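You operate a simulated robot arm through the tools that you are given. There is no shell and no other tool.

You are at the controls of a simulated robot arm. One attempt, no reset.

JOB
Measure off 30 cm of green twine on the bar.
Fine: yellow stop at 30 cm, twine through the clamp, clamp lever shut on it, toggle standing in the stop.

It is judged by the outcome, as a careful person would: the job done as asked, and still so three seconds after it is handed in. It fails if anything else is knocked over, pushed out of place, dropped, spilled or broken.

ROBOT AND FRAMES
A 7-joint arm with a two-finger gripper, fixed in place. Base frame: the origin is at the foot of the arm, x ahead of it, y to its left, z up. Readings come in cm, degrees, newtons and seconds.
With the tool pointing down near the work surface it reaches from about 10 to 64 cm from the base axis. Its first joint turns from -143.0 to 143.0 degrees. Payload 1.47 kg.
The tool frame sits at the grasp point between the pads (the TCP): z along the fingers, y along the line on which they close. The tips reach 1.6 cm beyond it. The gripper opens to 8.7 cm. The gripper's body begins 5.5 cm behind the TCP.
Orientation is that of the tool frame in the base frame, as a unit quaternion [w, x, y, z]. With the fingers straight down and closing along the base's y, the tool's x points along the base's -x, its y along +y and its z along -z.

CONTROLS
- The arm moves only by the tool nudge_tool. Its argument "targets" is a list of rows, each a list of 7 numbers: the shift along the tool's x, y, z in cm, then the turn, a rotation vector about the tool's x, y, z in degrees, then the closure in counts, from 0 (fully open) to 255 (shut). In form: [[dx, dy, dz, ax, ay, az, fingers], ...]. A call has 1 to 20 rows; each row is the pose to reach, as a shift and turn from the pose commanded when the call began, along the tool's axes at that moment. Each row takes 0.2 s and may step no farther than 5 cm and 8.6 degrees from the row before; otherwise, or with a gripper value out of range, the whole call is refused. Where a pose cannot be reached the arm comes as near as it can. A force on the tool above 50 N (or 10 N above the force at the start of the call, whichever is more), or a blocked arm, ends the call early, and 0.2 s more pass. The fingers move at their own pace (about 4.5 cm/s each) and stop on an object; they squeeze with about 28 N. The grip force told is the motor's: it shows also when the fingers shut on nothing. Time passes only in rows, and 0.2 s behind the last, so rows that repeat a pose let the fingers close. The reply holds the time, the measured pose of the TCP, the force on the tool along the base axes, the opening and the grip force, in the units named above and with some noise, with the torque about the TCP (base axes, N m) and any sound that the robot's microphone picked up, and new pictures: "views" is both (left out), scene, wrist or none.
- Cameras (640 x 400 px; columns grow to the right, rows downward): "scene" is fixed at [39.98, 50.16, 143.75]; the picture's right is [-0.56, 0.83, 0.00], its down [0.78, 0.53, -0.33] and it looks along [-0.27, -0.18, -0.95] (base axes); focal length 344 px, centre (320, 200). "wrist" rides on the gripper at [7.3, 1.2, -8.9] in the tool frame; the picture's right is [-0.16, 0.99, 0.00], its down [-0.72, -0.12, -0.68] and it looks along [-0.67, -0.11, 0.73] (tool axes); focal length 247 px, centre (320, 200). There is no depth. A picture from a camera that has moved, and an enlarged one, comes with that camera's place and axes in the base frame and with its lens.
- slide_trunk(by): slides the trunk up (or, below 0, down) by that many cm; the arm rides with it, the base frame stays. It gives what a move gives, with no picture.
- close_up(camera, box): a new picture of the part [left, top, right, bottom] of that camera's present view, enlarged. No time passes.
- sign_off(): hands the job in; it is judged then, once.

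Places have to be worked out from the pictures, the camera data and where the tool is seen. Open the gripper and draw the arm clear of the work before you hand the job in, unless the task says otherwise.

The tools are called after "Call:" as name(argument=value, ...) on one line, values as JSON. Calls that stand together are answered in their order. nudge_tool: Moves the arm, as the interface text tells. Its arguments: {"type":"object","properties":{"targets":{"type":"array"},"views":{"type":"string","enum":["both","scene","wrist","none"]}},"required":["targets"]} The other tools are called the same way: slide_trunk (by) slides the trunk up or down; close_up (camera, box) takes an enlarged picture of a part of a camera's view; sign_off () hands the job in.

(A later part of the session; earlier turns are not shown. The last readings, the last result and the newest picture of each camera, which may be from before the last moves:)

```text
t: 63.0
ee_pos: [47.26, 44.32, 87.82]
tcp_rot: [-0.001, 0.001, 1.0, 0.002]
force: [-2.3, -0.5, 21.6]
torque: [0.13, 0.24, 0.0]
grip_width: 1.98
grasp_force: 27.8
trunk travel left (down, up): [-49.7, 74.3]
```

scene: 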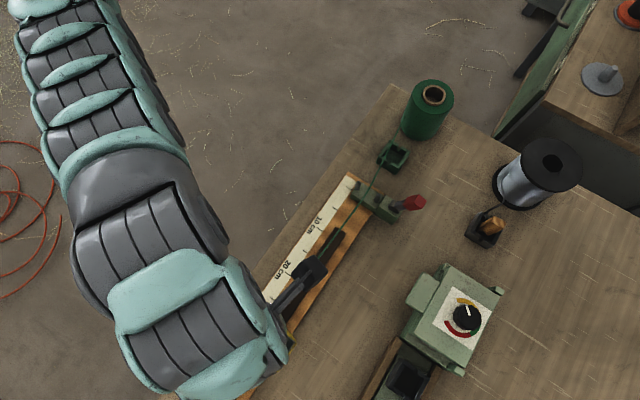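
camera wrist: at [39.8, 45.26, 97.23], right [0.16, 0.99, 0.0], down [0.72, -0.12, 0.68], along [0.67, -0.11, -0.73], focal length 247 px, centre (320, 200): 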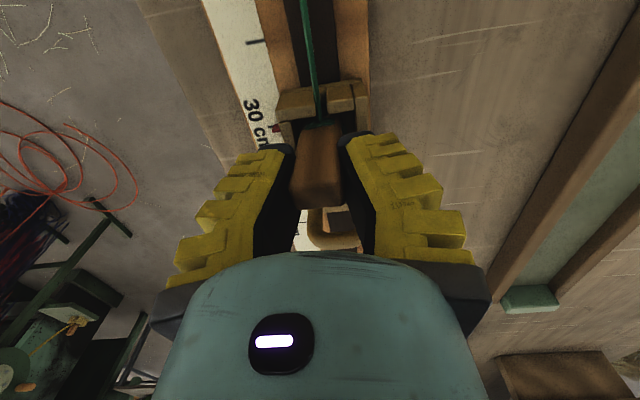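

There's contact with the pocket floor (21 N), and the toggle has squared itself between the pads (width 1.98). I look before releasing.

Call:
nudge_tool(targets=[[0, 0, -0.3, 0, 0, 0, 255]], views="wrist")

Call:
close_up(camera="wrist", box=[240, 60, 400, 240])

Call:
close_up(camera="scene", box=[300, 130, 460, 250])

```text
t: 63.4
ee_pos: [47.09, 44.33, 87.79]
tcp_rot: [-0.001, 0.0, 1.0, -0.001]
force: [-0.3, 2.7, 11.0]
torque: [0.04, 0.04, -0.02]
grip_width: 1.78
grasp_force: 28.1
trunk travel left (down, up): [-49.7, 74.3]
camera wrist: at [39.94, 45.39, 96.78], right [0.16, 0.99, 0.0], down [0.72, -0.12, 0.68], along [0.67, -0.11, -0.73], focal length 247 px, centre (320, 200)
```

wrist: 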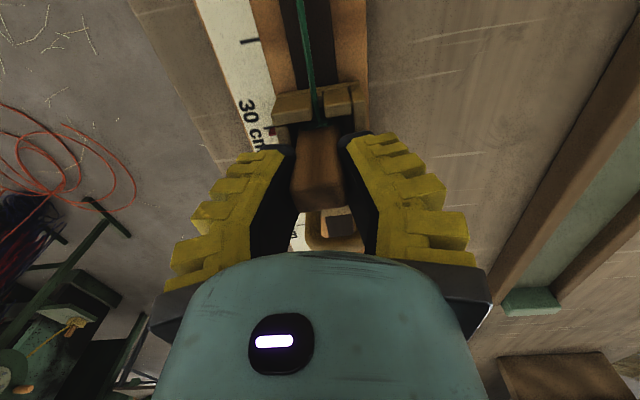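

```text
2.22 times, centred on (320, 150) of wrist
camera zoom: at [39.94, 45.39, 96.78], right [0.16, 0.99, 0.0], down [0.72, -0.12, 0.68], along [0.67, -0.11, -0.73], focal length 549 px, centre (320, 311)
```

zoom: 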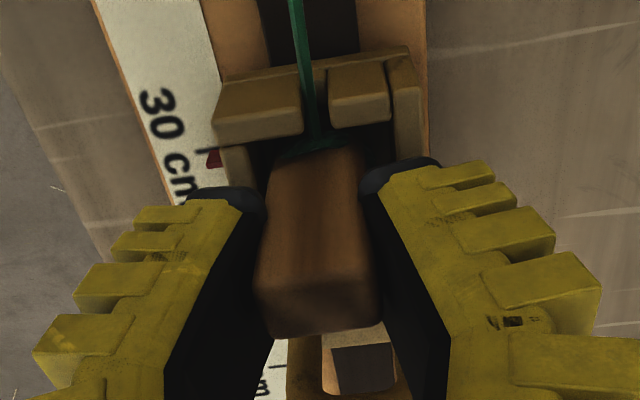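

```text
3.33 times, centred on (380, 190) of scene
camera zoom: at [39.98, 50.16, 143.75], right [-0.56, 0.83, 0.0], down [0.78, 0.53, -0.33], along [-0.27, -0.18, -0.95], focal length 1146 px, centre (120, 233)
```

zoom: 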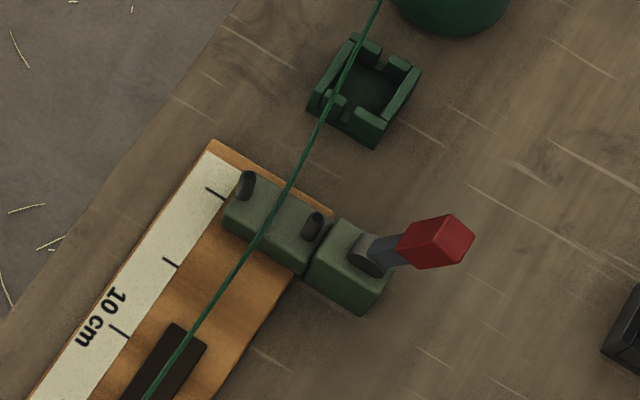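

The twine enters through the pocket slot and the toggle is seated. I open the fingers gently with a slow release and hold still.

Call:
nudge_tool(targets=[[0, 0, 0, 0, 0, 0, 190], [0, 0, 0, 0, 0, 0, 170], [0, 0, 0, 0, 0, 0, 140], [0, 0, 0, 0, 0, 0, 100], [0, 0, 0, 0, 0, 0, 60], [0, 0, 0, 0, 0, 0, 60]], views="wrist")

Call:
close_up(camera="wrist", box=[220, 40, 420, 250])

```text
t: 64.8
ee_pos: [47.06, 44.05, 87.72]
tcp_rot: [-0.001, -0.001, 1.0, -0.001]
force: [0.5, -0.5, -0.5]
torque: [-0.02, 0.01, -0.01]
grip_width: 7.02
grasp_force: 2.8
trunk travel left (down, up): [-49.7, 74.3]
camera wrist: at [39.82, 45.24, 96.71], right [0.16, 0.99, 0.0], down [0.73, -0.12, 0.68], along [0.67, -0.11, -0.73], focal length 247 px, centre (320, 200)
```

wrist: 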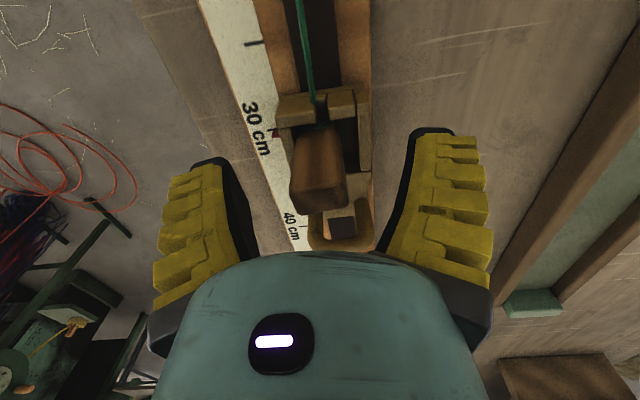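

```text
1.90 times, centred on (320, 145) of wrist
camera zoom: at [39.82, 45.24, 96.71], right [0.16, 0.99, 0.0], down [0.73, -0.12, 0.68], along [0.67, -0.11, -0.73], focal length 470 px, centre (320, 305)
```

zoom: 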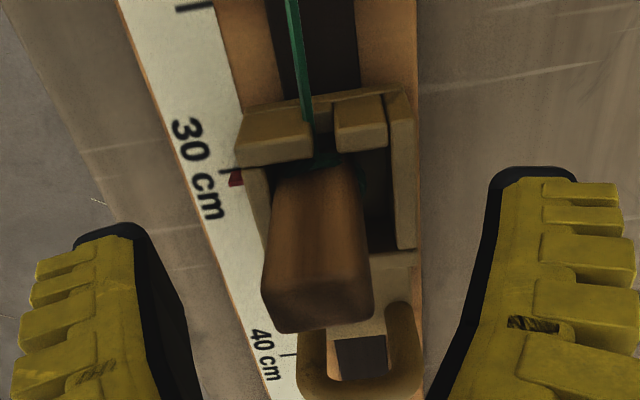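

The toggle stands upright by itself in the pocket with the twine in the slot. I open fully, rise straight up, then verify from the scene camera.

Call:
nudge_tool(targets=[[0, 0, 0, 0, 0, 0, 20], [0, 0, -1.5, 0, 0, 0, 20], [0, 0, -4, 0, 0, 0, 20], [0, 0, -7, 0, 0, 0, 20], [2, 0, -8.5, 0, 0, 0, 20], [5, 0, -8.5, 0, 0, 0, 20], [8, 0, -8.5, 0, 0, 0, 20], [8, 0, -8.5, 0, 0, 0, 20]])

Call:
close_up(camera="wrist", box=[240, 100, 400, 250])

Call:
close_up(camera="scene", box=[200, 150, 440, 350])

```text
t: 66.6
ee_pos: [38.97, 44.01, 96.2]
tcp_rot: [-0.001, 0.001, 1.0, -0.001]
force: [-0.5, 0.3, 0.0]
torque: [0.01, -0.01, 0.0]
grip_width: 8.19
grasp_force: 1.1
trunk travel left (down, up): [-49.7, 74.3]
camera wrist: at [31.82, 45.24, 105.22], right [0.16, 0.99, 0.0], down [0.72, -0.12, 0.68], along [0.67, -0.11, -0.73], focal length 247 px, centre (320, 200)
```

scene: 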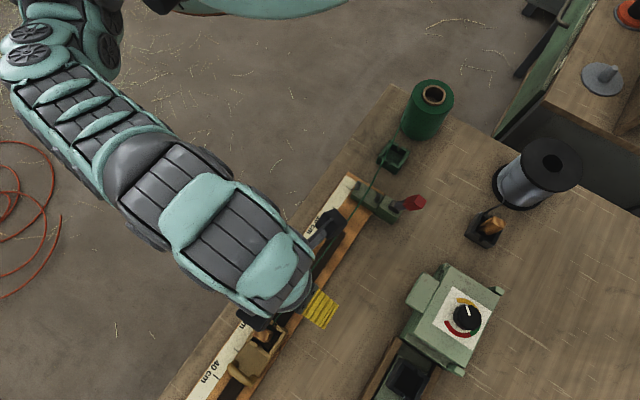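
wrist: 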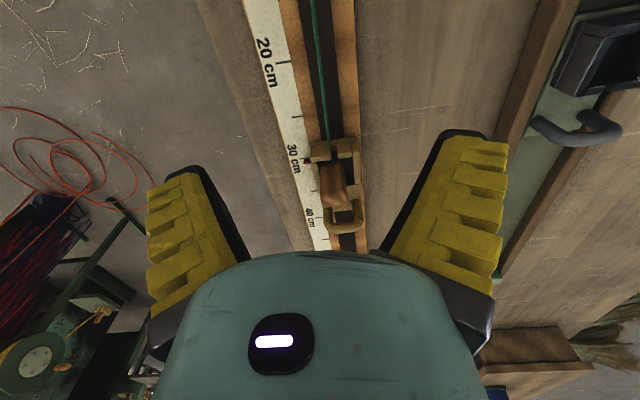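

```text
2.67 times, centred on (320, 175) of wrist
camera zoom: at [31.82, 45.24, 105.22], right [0.16, 0.99, 0.0], down [0.72, -0.12, 0.68], along [0.67, -0.11, -0.73], focal length 659 px, centre (320, 267)
```

zoom: 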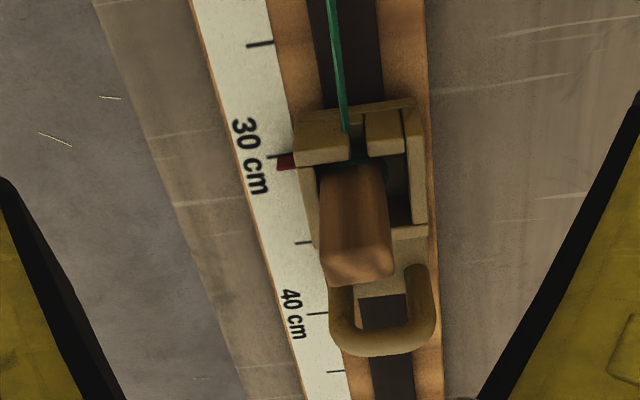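

```text
2.00 times, centred on (320, 250) of scene
camera zoom: at [39.98, 50.16, 143.75], right [-0.56, 0.83, 0.0], down [0.78, 0.53, -0.33], along [-0.27, -0.18, -0.95], focal length 688 px, centre (320, 100)
```

zoom: 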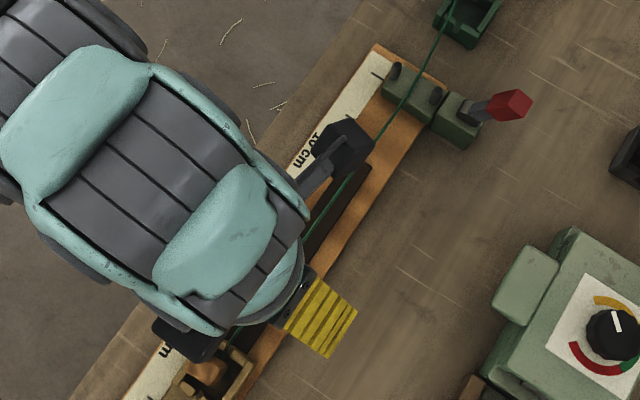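

The toggle stands in the stop, the pointer is on the 30 tick, and the twine runs through the clamp. Next is the lever: pivot ≈(17.2, 50.5, 85.6), red handle ≈(17, 52.9, 91.6), leaning ~22° toward +y. I raise the trunk 14 to work comfortably at that radius.

Call:
slide_trunk(by=14)

```text
t: 68.3
ee_pos: [38.97, 44.07, 110.29]
tcp_rot: [0.0, 0.0, 1.0, -0.002]
force: [0.1, -0.1, 0.0]
torque: [0.03, 0.02, 0.0]
grip_width: 8.2
grasp_force: 1.1
trunk travel left (down, up): [-63.7, 60.3]
```

At z=110 I close the fingers and swing over to (17, 57.5), descending to z≈100 on the far (+y) side of the lever.

Call:
nudge_tool(targets=[[0, 0, 4, 0, 0, 0, 255], [3, 2, 7, 0, 0, 0, 255], [6.5, 4, 9, 0, 0, 0, 255], [10, 6.5, 10, 0, 0, 0, 255], [14, 9, 10, 0, 0, 0, 255], [18, 11.5, 10, 0, 0, 0, 255], [21.9, 13.4, 10, 0, 0, 0, 255], [21.9, 13.4, 10, 0, 0, 0, 255]])

Call:
close_up(camera="scene", box=[320, 110, 520, 260])

```text
t: 70.1
ee_pos: [20.0, 50.74, 100.31]
tcp_rot: [0.0, 0.002, 1.0, 0.001]
force: [-0.1, 0.3, 1.0]
torque: [-0.02, 0.0, 0.04]
grip_width: 0.0
grasp_force: 27.8
out of reach, approached as far as the arm can: row 5, 6, 7, 8
trunk travel left (down, up): [-63.7, 60.3]
camera wrist: at [12.79, 51.9, 109.32], right [0.16, 0.99, 0.0], down [0.72, -0.12, 0.68], along [0.67, -0.11, -0.73], focal length 247 px, centre (320, 200)
```

scene: 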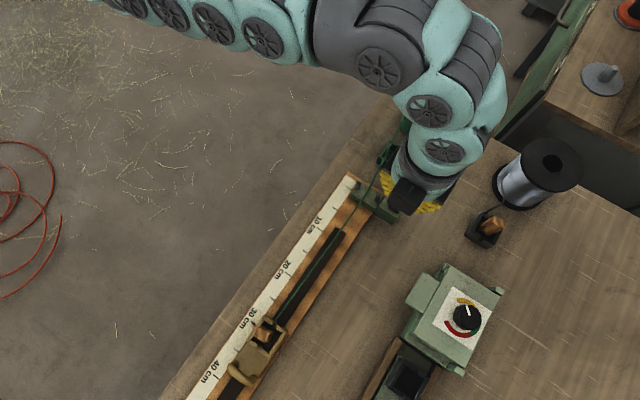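
wrist: 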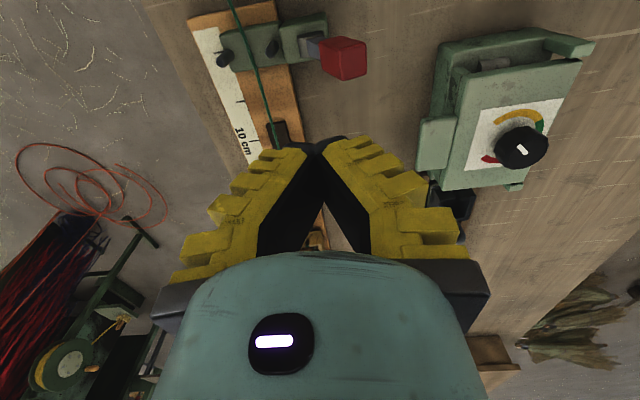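

```text
2.67 times, centred on (420, 185) of scene
camera zoom: at [39.98, 50.16, 143.75], right [-0.56, 0.83, 0.0], down [0.78, 0.53, -0.33], along [-0.27, -0.18, -0.95], focal length 917 px, centre (53, 240)
```

zoom: 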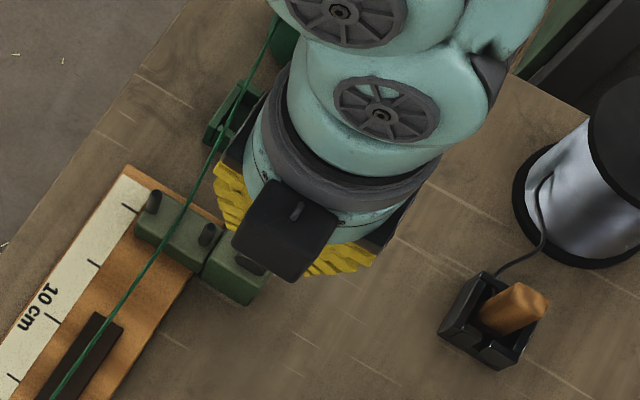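

The arm stops at radius ~54.5 in this direction with a vertical tool. I'll tilt the fingers 30° outward toward +y, keeping the TCP in place, so the wrist stays nearer and the fingertips can reach behind the lever.

Call:
nudge_tool(targets=[[0, 0, 0, -6, 0, 0, 255], [0, 0, 0, -13, 0, 0, 255], [0, 0, 0, -20, 0, 0, 255], [0, 0, 0, -27, 0, 0, 255], [0, 0, 0, -30, 0, 0, 255], [0, 0, 0, -30, 0, 0, 255]])

```text
t: 71.5
ee_pos: [19.46, 54.38, 99.77]
tcp_rot: [-0.002, 0.0, 0.966, 0.259]
force: [-0.2, -0.5, -0.1]
torque: [0.0, 0.01, 0.01]
grip_width: 0.02
grasp_force: 27.6
out of reach, approached as far as the arm can: row 3, 4, 5, 6
trunk travel left (down, up): [-63.7, 60.3]
camera wrist: at [12.15, 50.9, 108.08], right [0.16, 0.86, 0.49], down [0.73, -0.44, 0.53], along [0.67, 0.27, -0.69], focal length 247 px, centre (320, 200)
```

scene: 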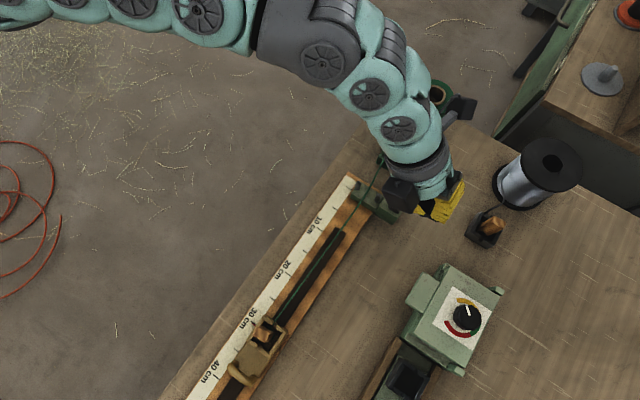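
wrist: 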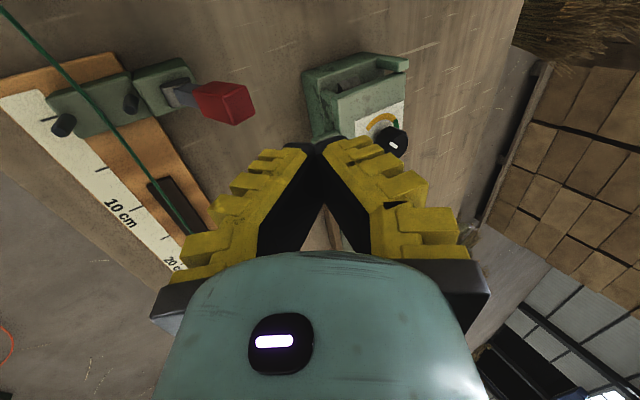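

With the fingers tilted 30° I'm at (19.5, 54.4, 99.8), clear above the lever. I move out to about (17.1, 57.5, 97), behind (+y of) the red handle.

Call:
nudge_tool(targets=[[1.2, 0.6, 2, 0, 0, 0, 255], [2.36, 1.28, 3.97, 0, 0, 0, 255], [2.36, 1.28, 3.97, 0, 0, 0, 255]])

Call:
close_up(camera="scene", box=[340, 130, 500, 250])

```text
t: 72.3
ee_pos: [17.06, 57.5, 96.98]
tcp_rot: [-0.001, 0.0, 0.966, 0.258]
force: [-0.7, -0.3, 0.4]
torque: [0.0, -0.01, 0.0]
grip_width: 0.0
grasp_force: 28.0
trunk travel left (down, up): [-63.7, 60.3]
camera wrist: at [9.79, 53.97, 105.24], right [0.16, 0.86, 0.49], down [0.72, -0.44, 0.53], along [0.67, 0.27, -0.69], focal length 247 px, centre (320, 200)
```

scene: 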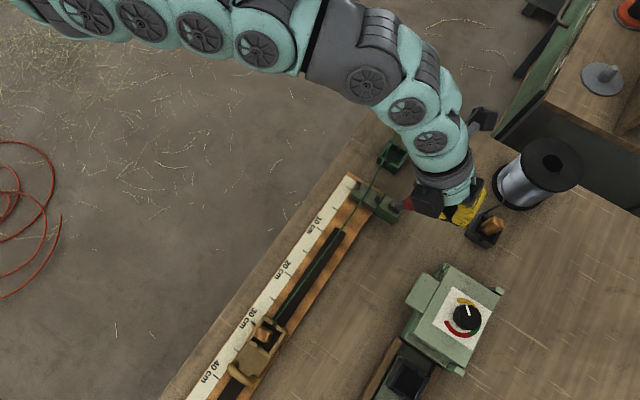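
wrist: 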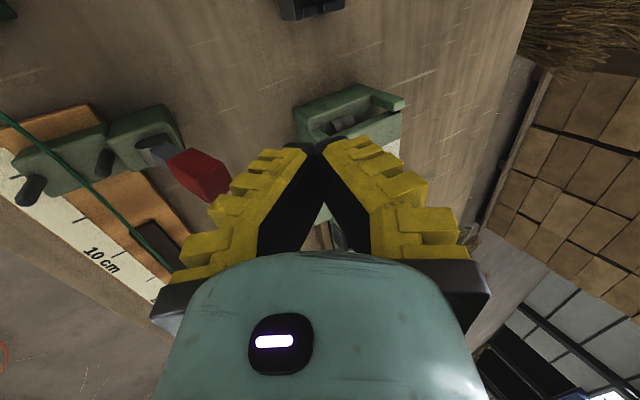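

```text
3.33 times, centred on (420, 190) of scene
camera zoom: at [39.98, 50.16, 143.75], right [-0.56, 0.83, 0.0], down [0.78, 0.53, -0.33], along [-0.27, -0.18, -0.95], focal length 1146 px, centre (-13, 233)
```

zoom: 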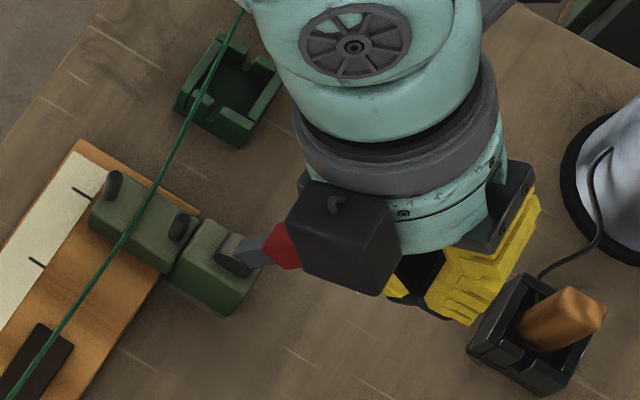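

I see the closed fingers form a V whose back would hit the handle top, so a straddle is better: fingers open around the handle, tilted ~15°, pushing with the +y finger. I go up, un-tilt to 15°, open, and hover at (17.1, 51.2, 103).

Call:
nudge_tool(targets=[[0, 1.5, -2.6, 0, 0, 0, 255], [0, 3, -5.2, 4, 0, 0, 255], [0, 0.4, -6.7, 9, 0, 0, 150], [0, -2.46, -8.35, 15, 0, 0, 0], [0, -2.46, -8.35, 15, 0, 0, 0], [0, -2.46, -8.35, 15, 0, 0, 0]])

```text
t: 73.7
ee_pos: [17.05, 51.12, 103.1]
tcp_rot: [0.0, 0.0, 0.992, 0.13]
force: [-0.6, -0.1, 0.3]
torque: [-0.02, 0.02, 0.01]
grip_width: 8.72
grasp_force: 0.0
trunk travel left (down, up): [-63.7, 60.3]
camera wrist: at [9.92, 49.99, 111.98], right [0.16, 0.95, 0.25], down [0.72, -0.29, 0.63], along [0.67, 0.08, -0.74], focal length 247 px, centre (320, 200)
```

scene: 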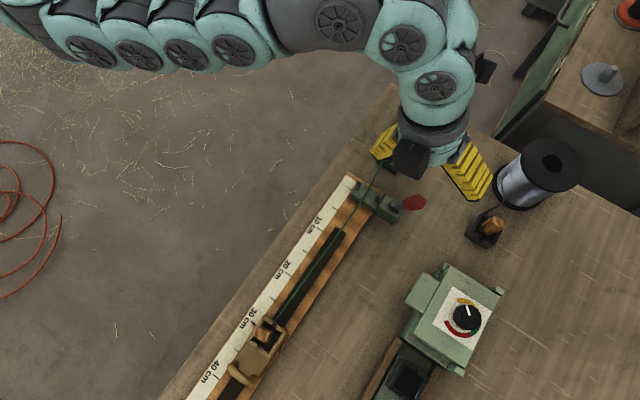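
wrist: 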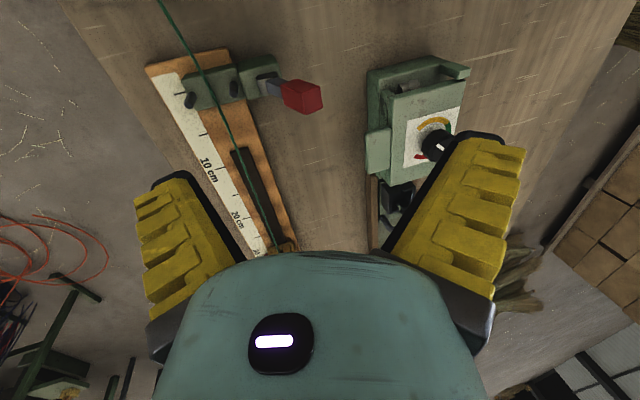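

Reached exactly. I zoom in for a fresh fix on the lever and handle position.

Call:
close_up(camera="wrist", box=[160, 30, 360, 155])

Call:
close_up(camera="scene", box=[340, 150, 460, 240])

```text
3.20 times, centred on (260, 92) of wrist
camera zoom: at [9.92, 49.99, 111.98], right [0.16, 0.95, 0.25], down [0.72, -0.29, 0.63], along [0.67, 0.08, -0.74], focal length 790 px, centre (512, 544)
```

zoom: 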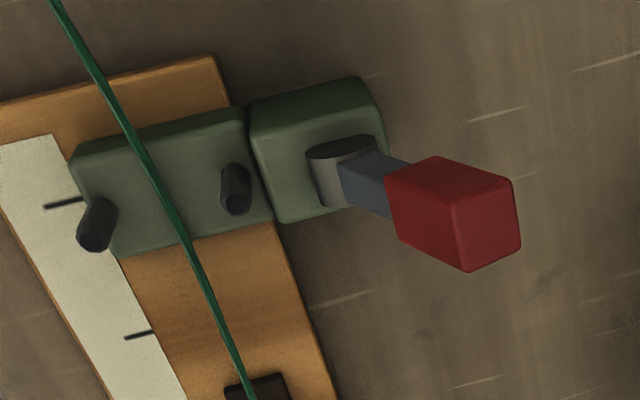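

```text
4.44 times, centred on (400, 195) of scene
camera zoom: at [39.98, 50.16, 143.75], right [-0.56, 0.83, 0.0], down [0.78, 0.53, -0.33], along [-0.27, -0.18, -0.95], focal length 1528 px, centre (-36, 222)
```

zoom: 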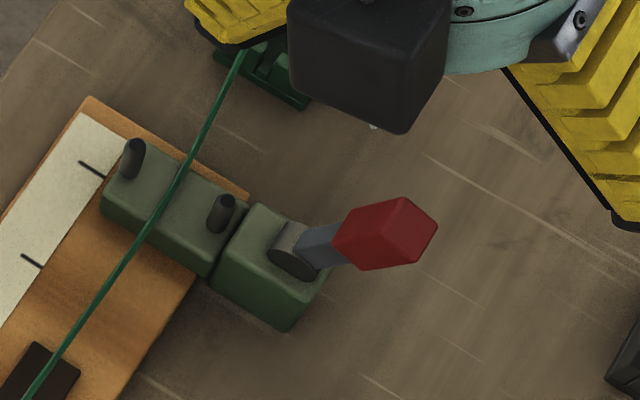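

The handle centre is confirmed at about (17.1, 52.9, 91.6) and the pivot at (17, 50.5, 85.3). I descend with the open fingers straddling the handle, stopping first at z≈95.

Call:
nudge_tool(targets=[[0, -0.9, 3.5, 0, 0, 0, 0], [0, -1.6, 6.5, 0, 0, 0, 0], [0, -1.9, 7.9, 0, 0, 0, 0], [0, -1.9, 7.9, 0, 0, 0, 0]])

Call:
close_up(camera="scene", box=[340, 130, 500, 250])

```text
t: 74.7
ee_pos: [17.12, 51.52, 94.88]
tcp_rot: [-0.001, 0.001, 0.991, 0.13]
force: [-0.1, -0.6, 0.4]
torque: [0.0, 0.01, 0.04]
grip_width: 8.69
grasp_force: 0.0
trunk travel left (down, up): [-63.7, 60.3]
camera wrist: at [9.79, 50.22, 103.8], right [0.16, 0.95, 0.26], down [0.73, -0.29, 0.63], along [0.67, 0.09, -0.74], focal length 247 px, centre (320, 200)
```

scene: 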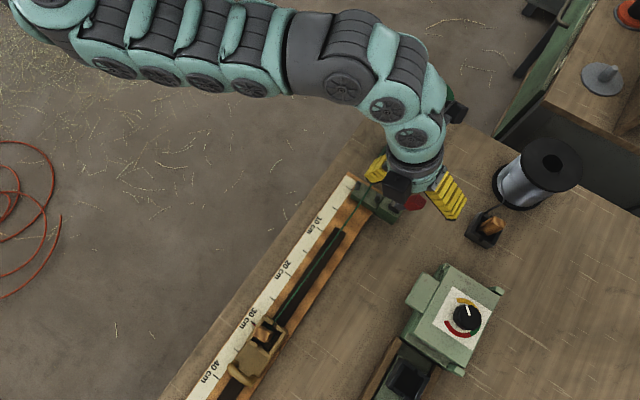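
wrist: 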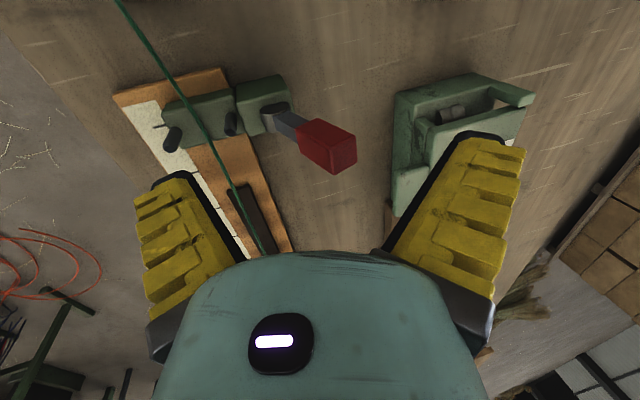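

```text
3.33 times, centred on (420, 190) of scene
camera zoom: at [39.98, 50.16, 143.75], right [-0.56, 0.83, 0.0], down [0.78, 0.53, -0.33], along [-0.27, -0.18, -0.95], focal length 1146 px, centre (-13, 233)
```

zoom: 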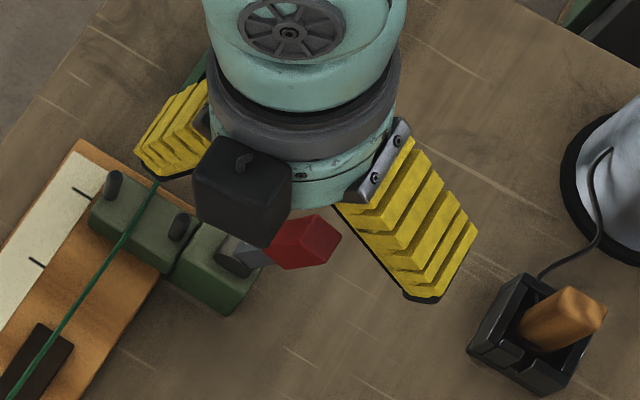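

The straddle looks right. I lower to z≈92.2 and then sweep slowly toward −y until the lever is just past vertical.

Call:
nudge_tool(targets=[[0, -0.4, 1.3, 0, 0, 0, 0], [0, -0.8, 2.6, 0, 0, 0, 0], [0, -0.8, 2.6, 0, 0, 0, 0]])

Call:
close_up(camera="wrist", box=[160, 50, 480, 250])

Call:
close_up(camera="scene", box=[340, 130, 500, 250])

```text
t: 75.5
ee_pos: [17.02, 51.37, 92.28]
tcp_rot: [-0.001, -0.001, 0.992, 0.13]
force: [0.0, 0.0, -0.1]
torque: [0.0, -0.02, -0.01]
grip_width: 8.71
grasp_force: 0.1
trunk travel left (down, up): [-63.7, 60.3]
camera wrist: at [9.83, 50.1, 101.1], right [0.16, 0.95, 0.25], down [0.72, -0.29, 0.63], along [0.67, 0.09, -0.74], focal length 247 px, centre (320, 200)
```

scene: 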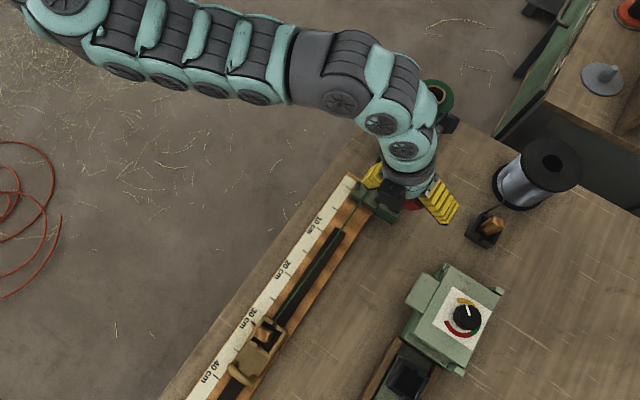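
wrist: 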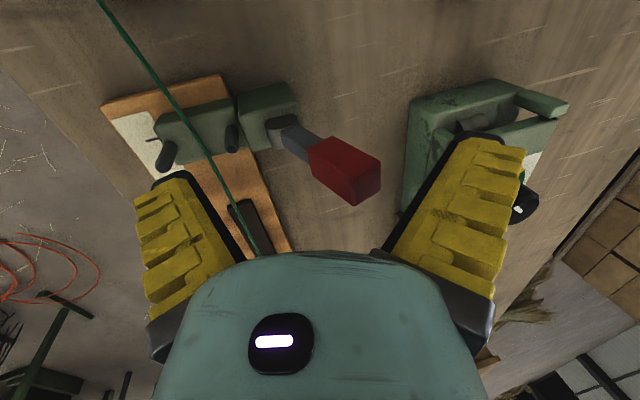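

```text
2.00 times, centred on (320, 150) of wrist
camera zoom: at [9.83, 50.1, 101.1], right [0.16, 0.95, 0.25], down [0.72, -0.29, 0.63], along [0.67, 0.09, -0.74], focal length 494 px, centre (320, 300)
```

zoom: 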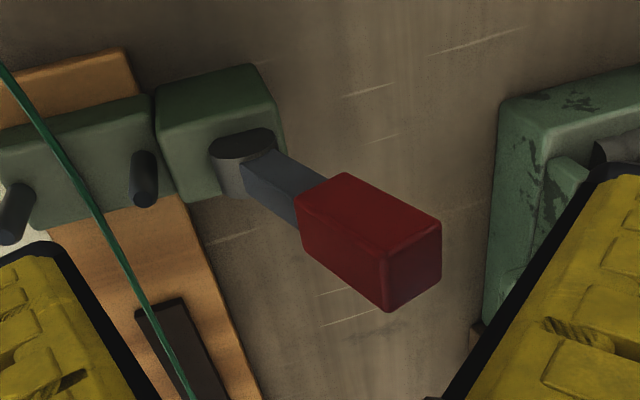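

```text
3.33 times, centred on (420, 190) of scene
camera zoom: at [39.98, 50.16, 143.75], right [-0.56, 0.83, 0.0], down [0.78, 0.53, -0.33], along [-0.27, -0.18, -0.95], focal length 1146 px, centre (-13, 233)
```

zoom: 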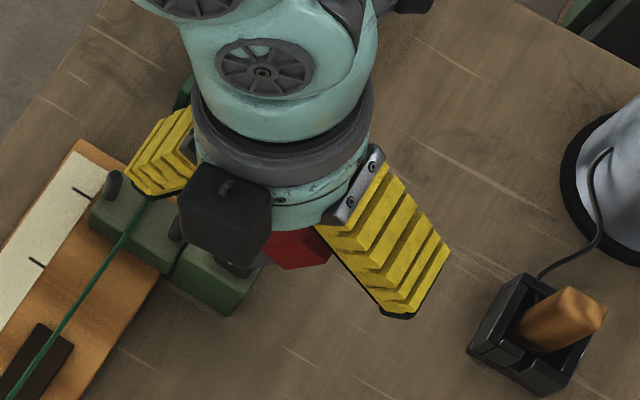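

The handle is between the fingers. Sweep −y by 5.4 cm in small steps.

Call:
nudge_tool(targets=[[0, -0.87, -0.23, 0, 0, 0, 0], [0, -1.74, -0.47, 0, 0, 0, 0], [0, -2.6, -0.7, 0, 0, 0, 0], [0, -3.5, -0.93, 0, 0, 0, 0], [0, -4.35, -1.17, 0, 0, 0, 0], [0, -5.22, -1.4, 0, 0, 0, 0], [0, -5.22, -1.4, 0, 0, 0, 0]])

Call:
close_up(camera="wrist", box=[160, 0, 480, 250])

```text
t: 77.1
ee_pos: [17.1, 45.83, 92.08]
tcp_rot: [-0.002, 0.0, 0.992, 0.13]
force: [-0.3, 0.3, 0.2]
torque: [0.01, -0.01, 0.03]
grip_width: 8.72
grasp_force: 0.1
trunk travel left (down, up): [-63.7, 60.3]
camera wrist: at [9.81, 44.71, 101.11], right [0.16, 0.95, 0.25], down [0.72, -0.29, 0.63], along [0.67, 0.09, -0.74], focal length 247 px, centre (320, 200)
```

scene: 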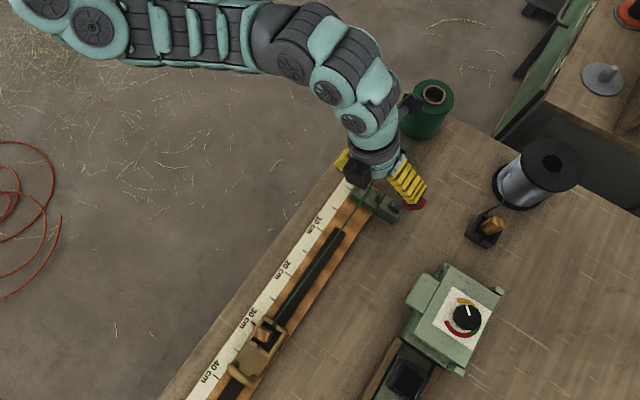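
wrist: 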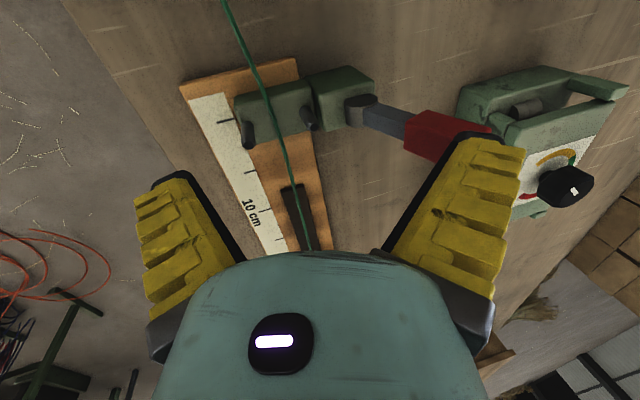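

```text
1.60 times, centred on (320, 125) of wrist
camera zoom: at [9.81, 44.71, 101.11], right [0.16, 0.95, 0.25], down [0.72, -0.29, 0.63], along [0.67, 0.09, -0.74], focal length 395 px, centre (320, 320)
```

zoom: 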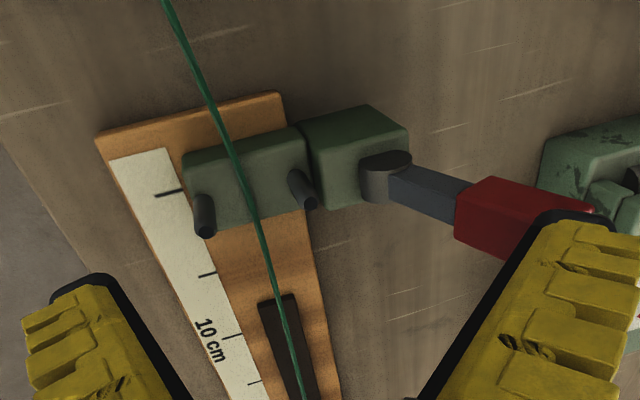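

The lever hasn't moved: the fully open fingertips splay upward and passed over the handle. I go back over to +y slightly higher and narrow the opening to ~6 cm, so the fingertips reach lower.

Call:
nudge_tool(targets=[[0, 0.5, -1.8, 0, 0, 0, 0], [0, 0.91, -3.38, 0, 0, 0, 0], [0, 4.2, -2.5, 0, 0, 0, 0], [0, 7.45, -1.63, 0, 0, 0, 60], [0, 7.45, -1.63, 0, 0, 0, 95], [0, 7.45, -1.63, 0, 0, 0, 95]])

Call:
close_up(camera="wrist", box=[200, 50, 460, 250])

Call:
close_up(camera="scene", box=[340, 130, 500, 250])

```text
t: 78.5
ee_pos: [17.13, 52.67, 95.59]
tcp_rot: [-0.002, 0.0, 0.992, 0.13]
force: [0.6, -0.7, 0.0]
torque: [0.02, -0.01, -0.02]
grip_width: 5.95
grasp_force: 3.3
trunk travel left (down, up): [-63.7, 60.3]
camera wrist: at [9.76, 51.47, 104.58], right [0.16, 0.95, 0.25], down [0.73, -0.29, 0.63], along [0.67, 0.08, -0.74], focal length 247 px, centre (320, 200)
```

scene: 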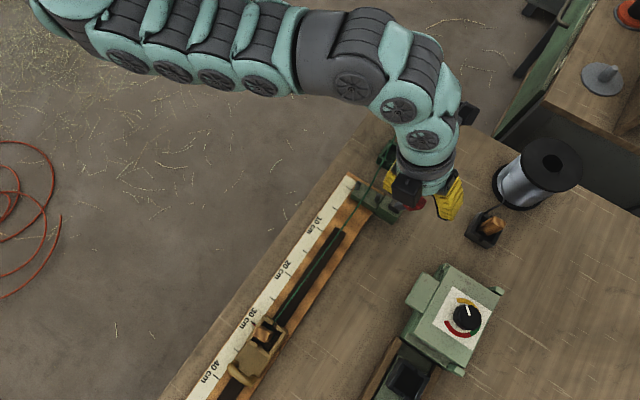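
wrist: 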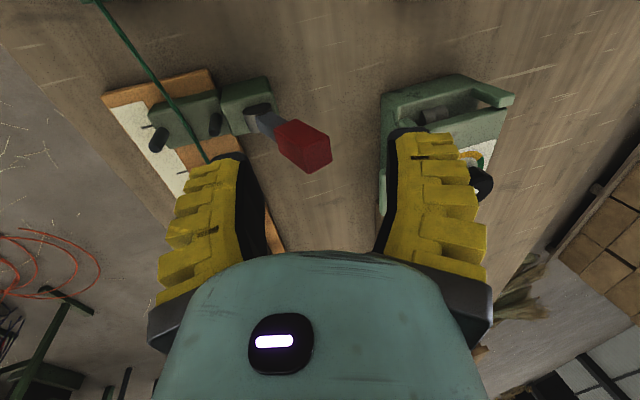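

```text
2.00 times, centred on (330, 150) of wrist
camera zoom: at [9.76, 51.47, 104.58], right [0.16, 0.95, 0.25], down [0.73, -0.29, 0.63], along [0.67, 0.08, -0.74], focal length 494 px, centre (300, 300)
```

zoom: 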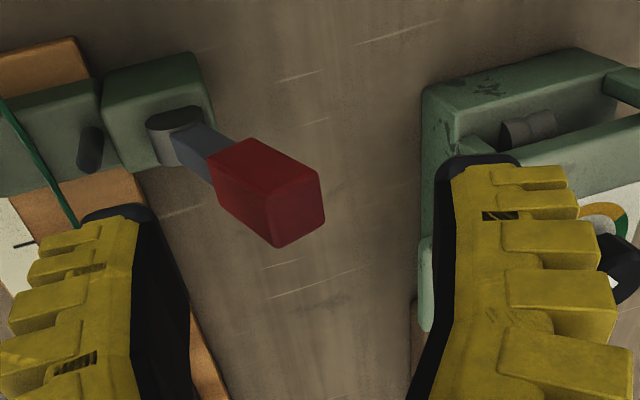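

```text
3.33 times, centred on (420, 190) of scene
camera zoom: at [39.98, 50.16, 143.75], right [-0.56, 0.83, 0.0], down [0.78, 0.53, -0.33], along [-0.27, -0.18, -0.95], focal length 1146 px, centre (-13, 233)
```

zoom: 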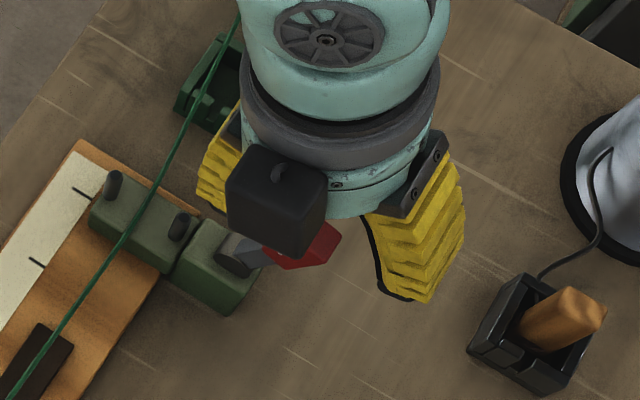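

The fingers are now parallel around the handle. I descend about 5.8 cm to straddle it deeply.

Call:
nudge_tool(targets=[[0, -0.5, 1.9, 0, 0, 0, 95], [0, -1.0, 3.7, 0, 0, 0, 95], [0, -1.5, 5.6, 0, 0, 0, 95], [0, -1.5, 5.6, 0, 0, 0, 95]])

Call:
close_up(camera="wrist", box=[200, 50, 460, 250])

```text
t: 79.5
ee_pos: [17.08, 52.72, 89.84]
tcp_rot: [-0.002, 0.0, 0.991, 0.131]
force: [1.1, 0.0, -0.3]
torque: [0.0, -0.01, -0.03]
grip_width: 5.94
grasp_force: 4.0
trunk travel left (down, up): [-63.7, 60.3]
camera wrist: at [9.8, 51.5, 98.85], right [0.16, 0.95, 0.25], down [0.73, -0.29, 0.63], along [0.67, 0.09, -0.74], focal length 247 px, centre (320, 200)
```

scene: 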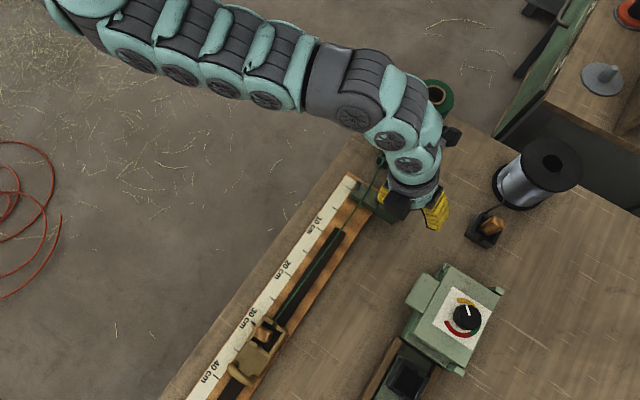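
wrist: 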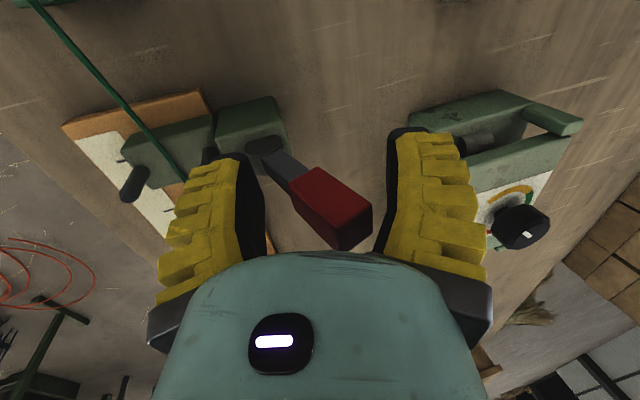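

```text
2.00 times, centred on (330, 150) of wrist
camera zoom: at [9.8, 51.5, 98.85], right [0.16, 0.95, 0.25], down [0.73, -0.29, 0.63], along [0.67, 0.09, -0.74], focal length 494 px, centre (300, 300)
```

zoom: 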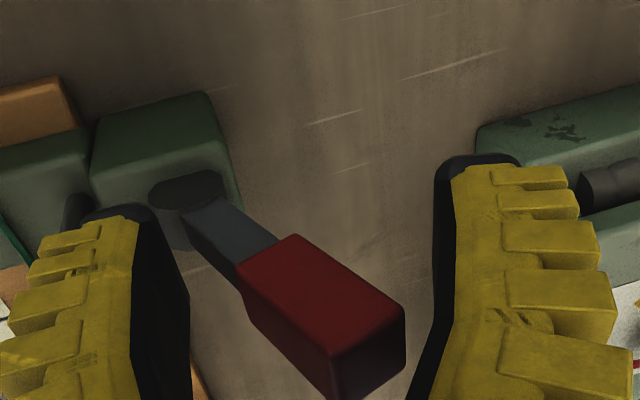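

The handle is well between the fingers now. I sweep −y again by ~6 cm, rising slightly.

Call:
nudge_tool(targets=[[0, -0.72, -0.3, 0, 0, 0, 95], [0, -1.45, -0.6, 0, 0, 0, 95], [0, -2.17, -0.9, 0, 0, 0, 95], [0, -2.9, -1.2, 0, 0, 0, 95], [0, -3.6, -1.5, 0, 0, 0, 95], [0, -4.3, -1.8, 0, 0, 0, 95], [0, -5.1, -2.1, 0, 0, 0, 95], [0, -5.78, -2.38, 0, 0, 0, 95], [0, -5.78, -2.38, 0, 0, 0, 95]])

Call:
close_up(camera="wrist", box=[200, 50, 460, 250])

```text
t: 81.5
ee_pos: [17.12, 46.49, 90.7]
tcp_rot: [0.0, 0.001, 0.991, 0.131]
force: [-0.1, 0.6, 0.6]
torque: [0.03, 0.0, -0.02]
grip_width: 5.97
grasp_force: 3.7
trunk travel left (down, up): [-63.7, 60.3]
camera wrist: at [9.79, 45.27, 99.62], right [0.16, 0.95, 0.25], down [0.73, -0.29, 0.63], along [0.67, 0.08, -0.74], focal length 247 px, centre (320, 200)
```

scene: 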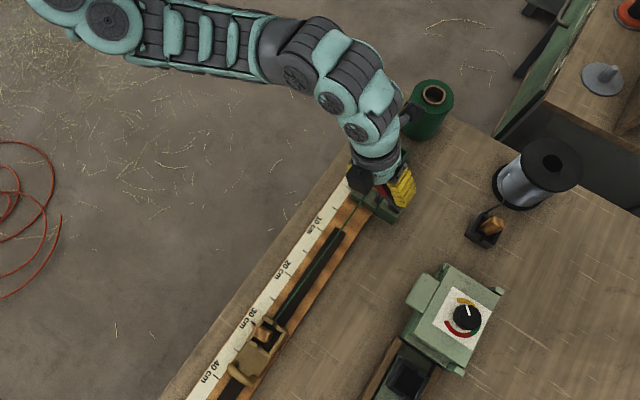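
wrist: 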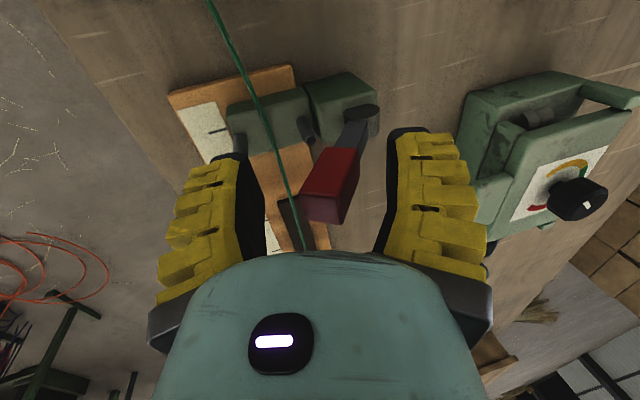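

```text
2.00 times, centred on (330, 150) of wrist
camera zoom: at [9.79, 45.27, 99.62], right [0.16, 0.95, 0.25], down [0.73, -0.29, 0.63], along [0.67, 0.08, -0.74], focal length 494 px, centre (300, 300)
```

zoom: 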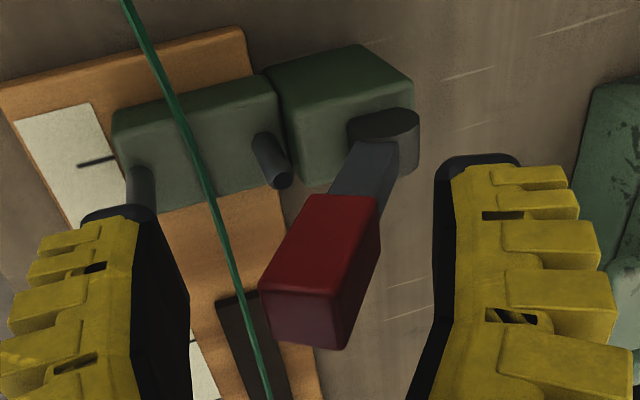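

The lever swung past vertical and now leans toward −y. I continue sweeping −y another 5 cm while returning the tool to vertical.

Call:
nudge_tool(targets=[[0, -0.7, -0.2, 2, 0, 0, 95], [0, -1.4, -0.38, 4, 0, 0, 95], [0, -2.1, -0.57, 6, 0, 0, 95], [0, -2.8, -0.75, 8, 0, 0, 95], [0, -3.5, -0.94, 10, 0, 0, 95], [0, -4.2, -1.13, 13, 0, 0, 95], [0, -4.83, -1.3, 15, 0, 0, 95], [0, -4.83, -1.3, 15, 0, 0, 95]])

Call:
close_up(camera="wrist", box=[200, 50, 460, 250])

Call:
close_up(camera="scene", box=[300, 130, 460, 250])

```text
t: 83.3
ee_pos: [17.13, 42.12, 90.89]
tcp_rot: [-0.001, 0.001, 1.0, 0.006]
force: [1.6, 26.3, 12.3]
torque: [0.34, -0.09, -0.1]
grip_width: 8.77
grasp_force: 23.9
trunk travel left (down, up): [-63.7, 60.3]
camera wrist: at [9.89, 43.29, 100.0], right [0.16, 0.99, 0.01], down [0.72, -0.12, 0.68], along [0.67, -0.1, -0.74], focal length 247 px, centre (320, 200)
```

scene: 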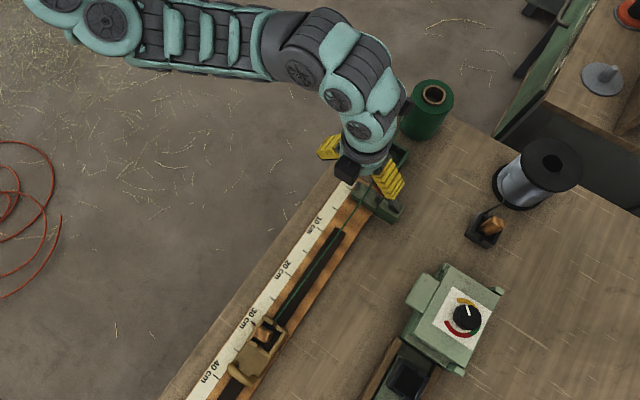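
wrist: 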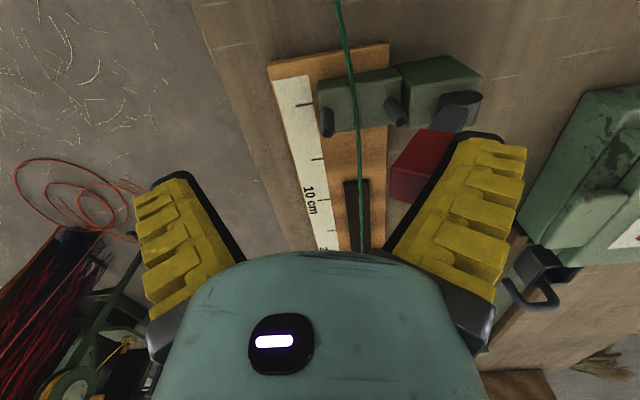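

```text
2.00 times, centred on (330, 150) of wrist
camera zoom: at [9.89, 43.29, 100.0], right [0.16, 0.99, 0.01], down [0.72, -0.12, 0.68], along [0.67, -0.1, -0.74], focal length 494 px, centre (300, 300)
```

zoom: 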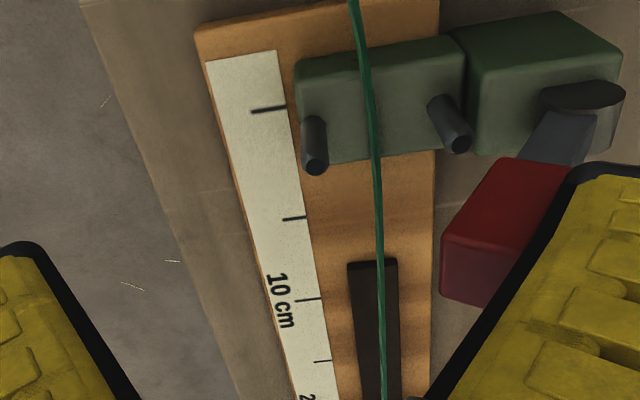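

```text
3.33 times, centred on (380, 190) of scene
camera zoom: at [39.98, 50.16, 143.75], right [-0.56, 0.83, 0.0], down [0.78, 0.53, -0.33], along [-0.27, -0.18, -0.95], focal length 1146 px, centre (120, 233)
```

zoom: 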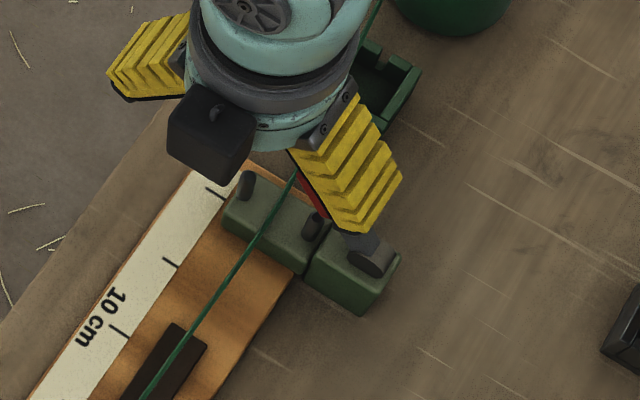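

The lever snapped over on its own to ~30° past vertical, and pushing there met 26 N and forced the finger open, so it may be at a stop. I lift clear to inspect it.

Call:
nudge_tool(targets=[[0, 0.5, -0.5, 0, 0, 0, 0], [0, 0.8, -3, 0, 0, 0, 0], [0, 0.8, -6, 0, 0, 0, 0], [0, -1, -8, 0, 0, 0, 0], [0, -4, -8, 0, 0, 0, 0], [0, -4, -8, 0, 0, 0, 0]])

Call:
close_up(camera="wrist", box=[300, 20, 540, 170])

Call:
close_up(camera="scene", box=[340, 150, 460, 240])

```text
t: 84.7
ee_pos: [17.03, 42.47, 96.63]
tcp_rot: [-0.001, 0.0, 1.0, 0.0]
force: [-0.4, 0.4, 0.1]
torque: [-0.01, -0.02, 0.01]
grip_width: 8.69
grasp_force: 0.1
out of reach, approached as far as the arm can: row 4, 5, 6
trunk travel left (down, up): [-63.7, 60.3]
camera wrist: at [9.81, 43.63, 105.52], right [0.16, 0.99, 0.0], down [0.73, -0.11, 0.68], along [0.67, -0.11, -0.73], focal length 247 px, centre (320, 200)
```

scene: 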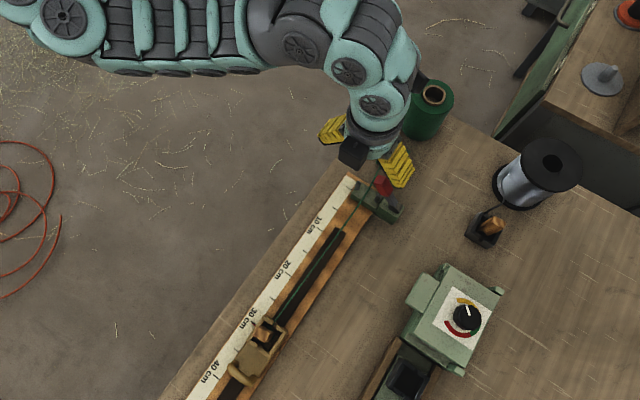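
wrist: 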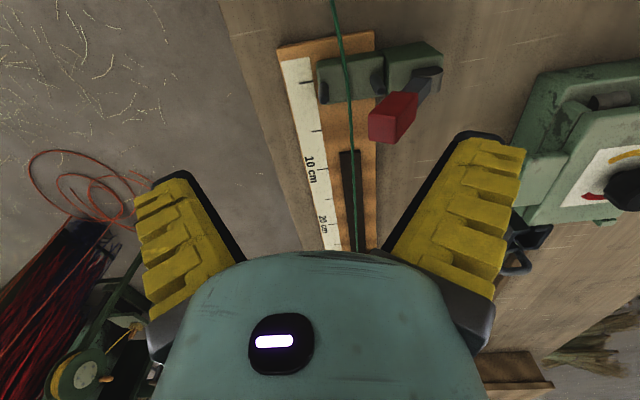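

```text
2.67 times, centred on (420, 95) of wrist
camera zoom: at [9.81, 43.63, 105.52], right [0.16, 0.99, 0.0], down [0.73, -0.11, 0.68], along [0.67, -0.11, -0.73], focal length 659 px, centre (53, 480)
```

zoom: 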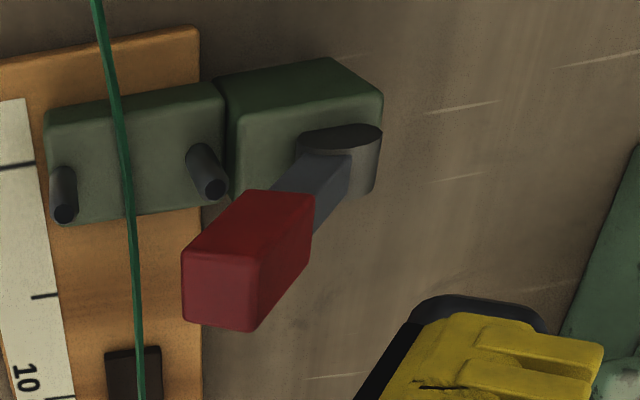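

```text
4.44 times, centred on (400, 195) of scene
camera zoom: at [39.98, 50.16, 143.75], right [-0.56, 0.83, 0.0], down [0.78, 0.53, -0.33], along [-0.27, -0.18, -0.95], focal length 1528 px, centre (-36, 222)
```

zoom: 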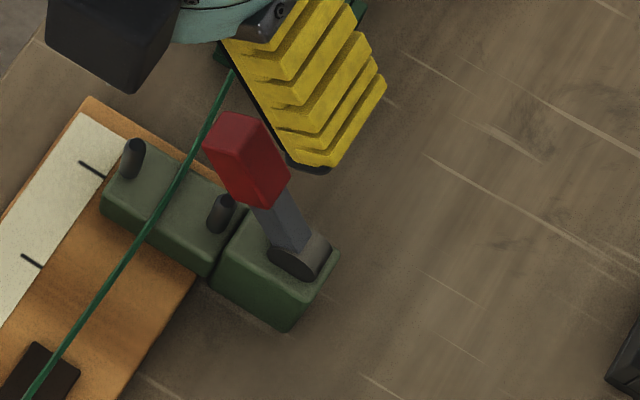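

The handle is now at (17.1, 47.2, 90.7), 32° past vertical toward the twine, and it was unchanged under the 26 N push, which suggests its end stop. I'll check that with one firmer, controlled push using closed fingers from the +y side, moving over the top first.

Call:
nudge_tool(targets=[[0, 2, -1.0, 0, 0, 0, 100], [0, 5, -1.6, -5, 0, 0, 200], [0, 8, -1.6, -10, 0, 0, 255], [0, 9.6, -1.6, -15, 0, 0, 255], [0, 9.6, -1.6, -15, 0, 0, 255]])

```text
t: 85.9
ee_pos: [17.03, 52.07, 98.15]
tcp_rot: [-0.001, 0.0, 0.991, 0.131]
force: [-0.9, 0.2, -0.2]
torque: [-0.03, -0.03, 0.0]
grip_width: 0.04
grasp_force: 6.3
trunk travel left (down, up): [-63.7, 60.3]
camera wrist: at [9.77, 50.85, 107.09], right [0.16, 0.95, 0.26], down [0.73, -0.29, 0.63], along [0.67, 0.09, -0.74], focal length 247 px, centre (320, 200)
```

scene: 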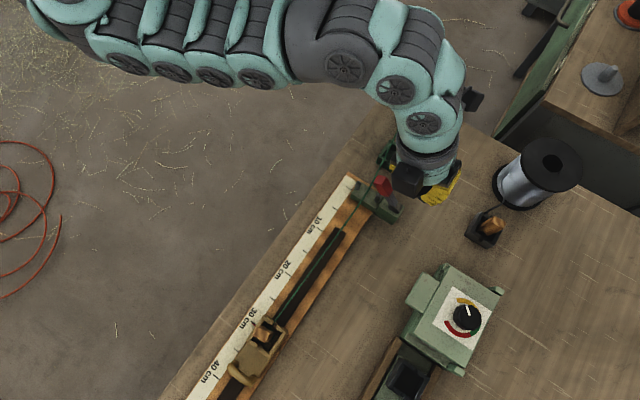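
wrist: 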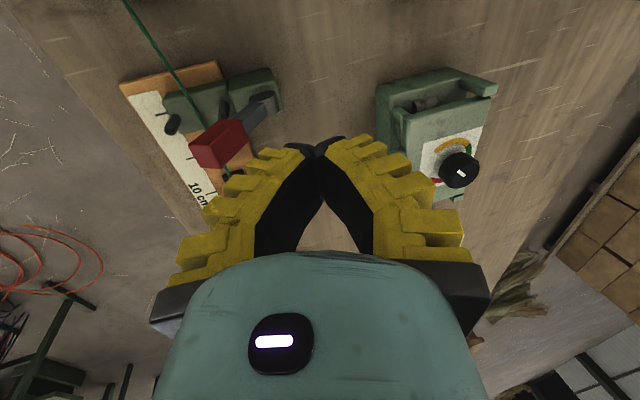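

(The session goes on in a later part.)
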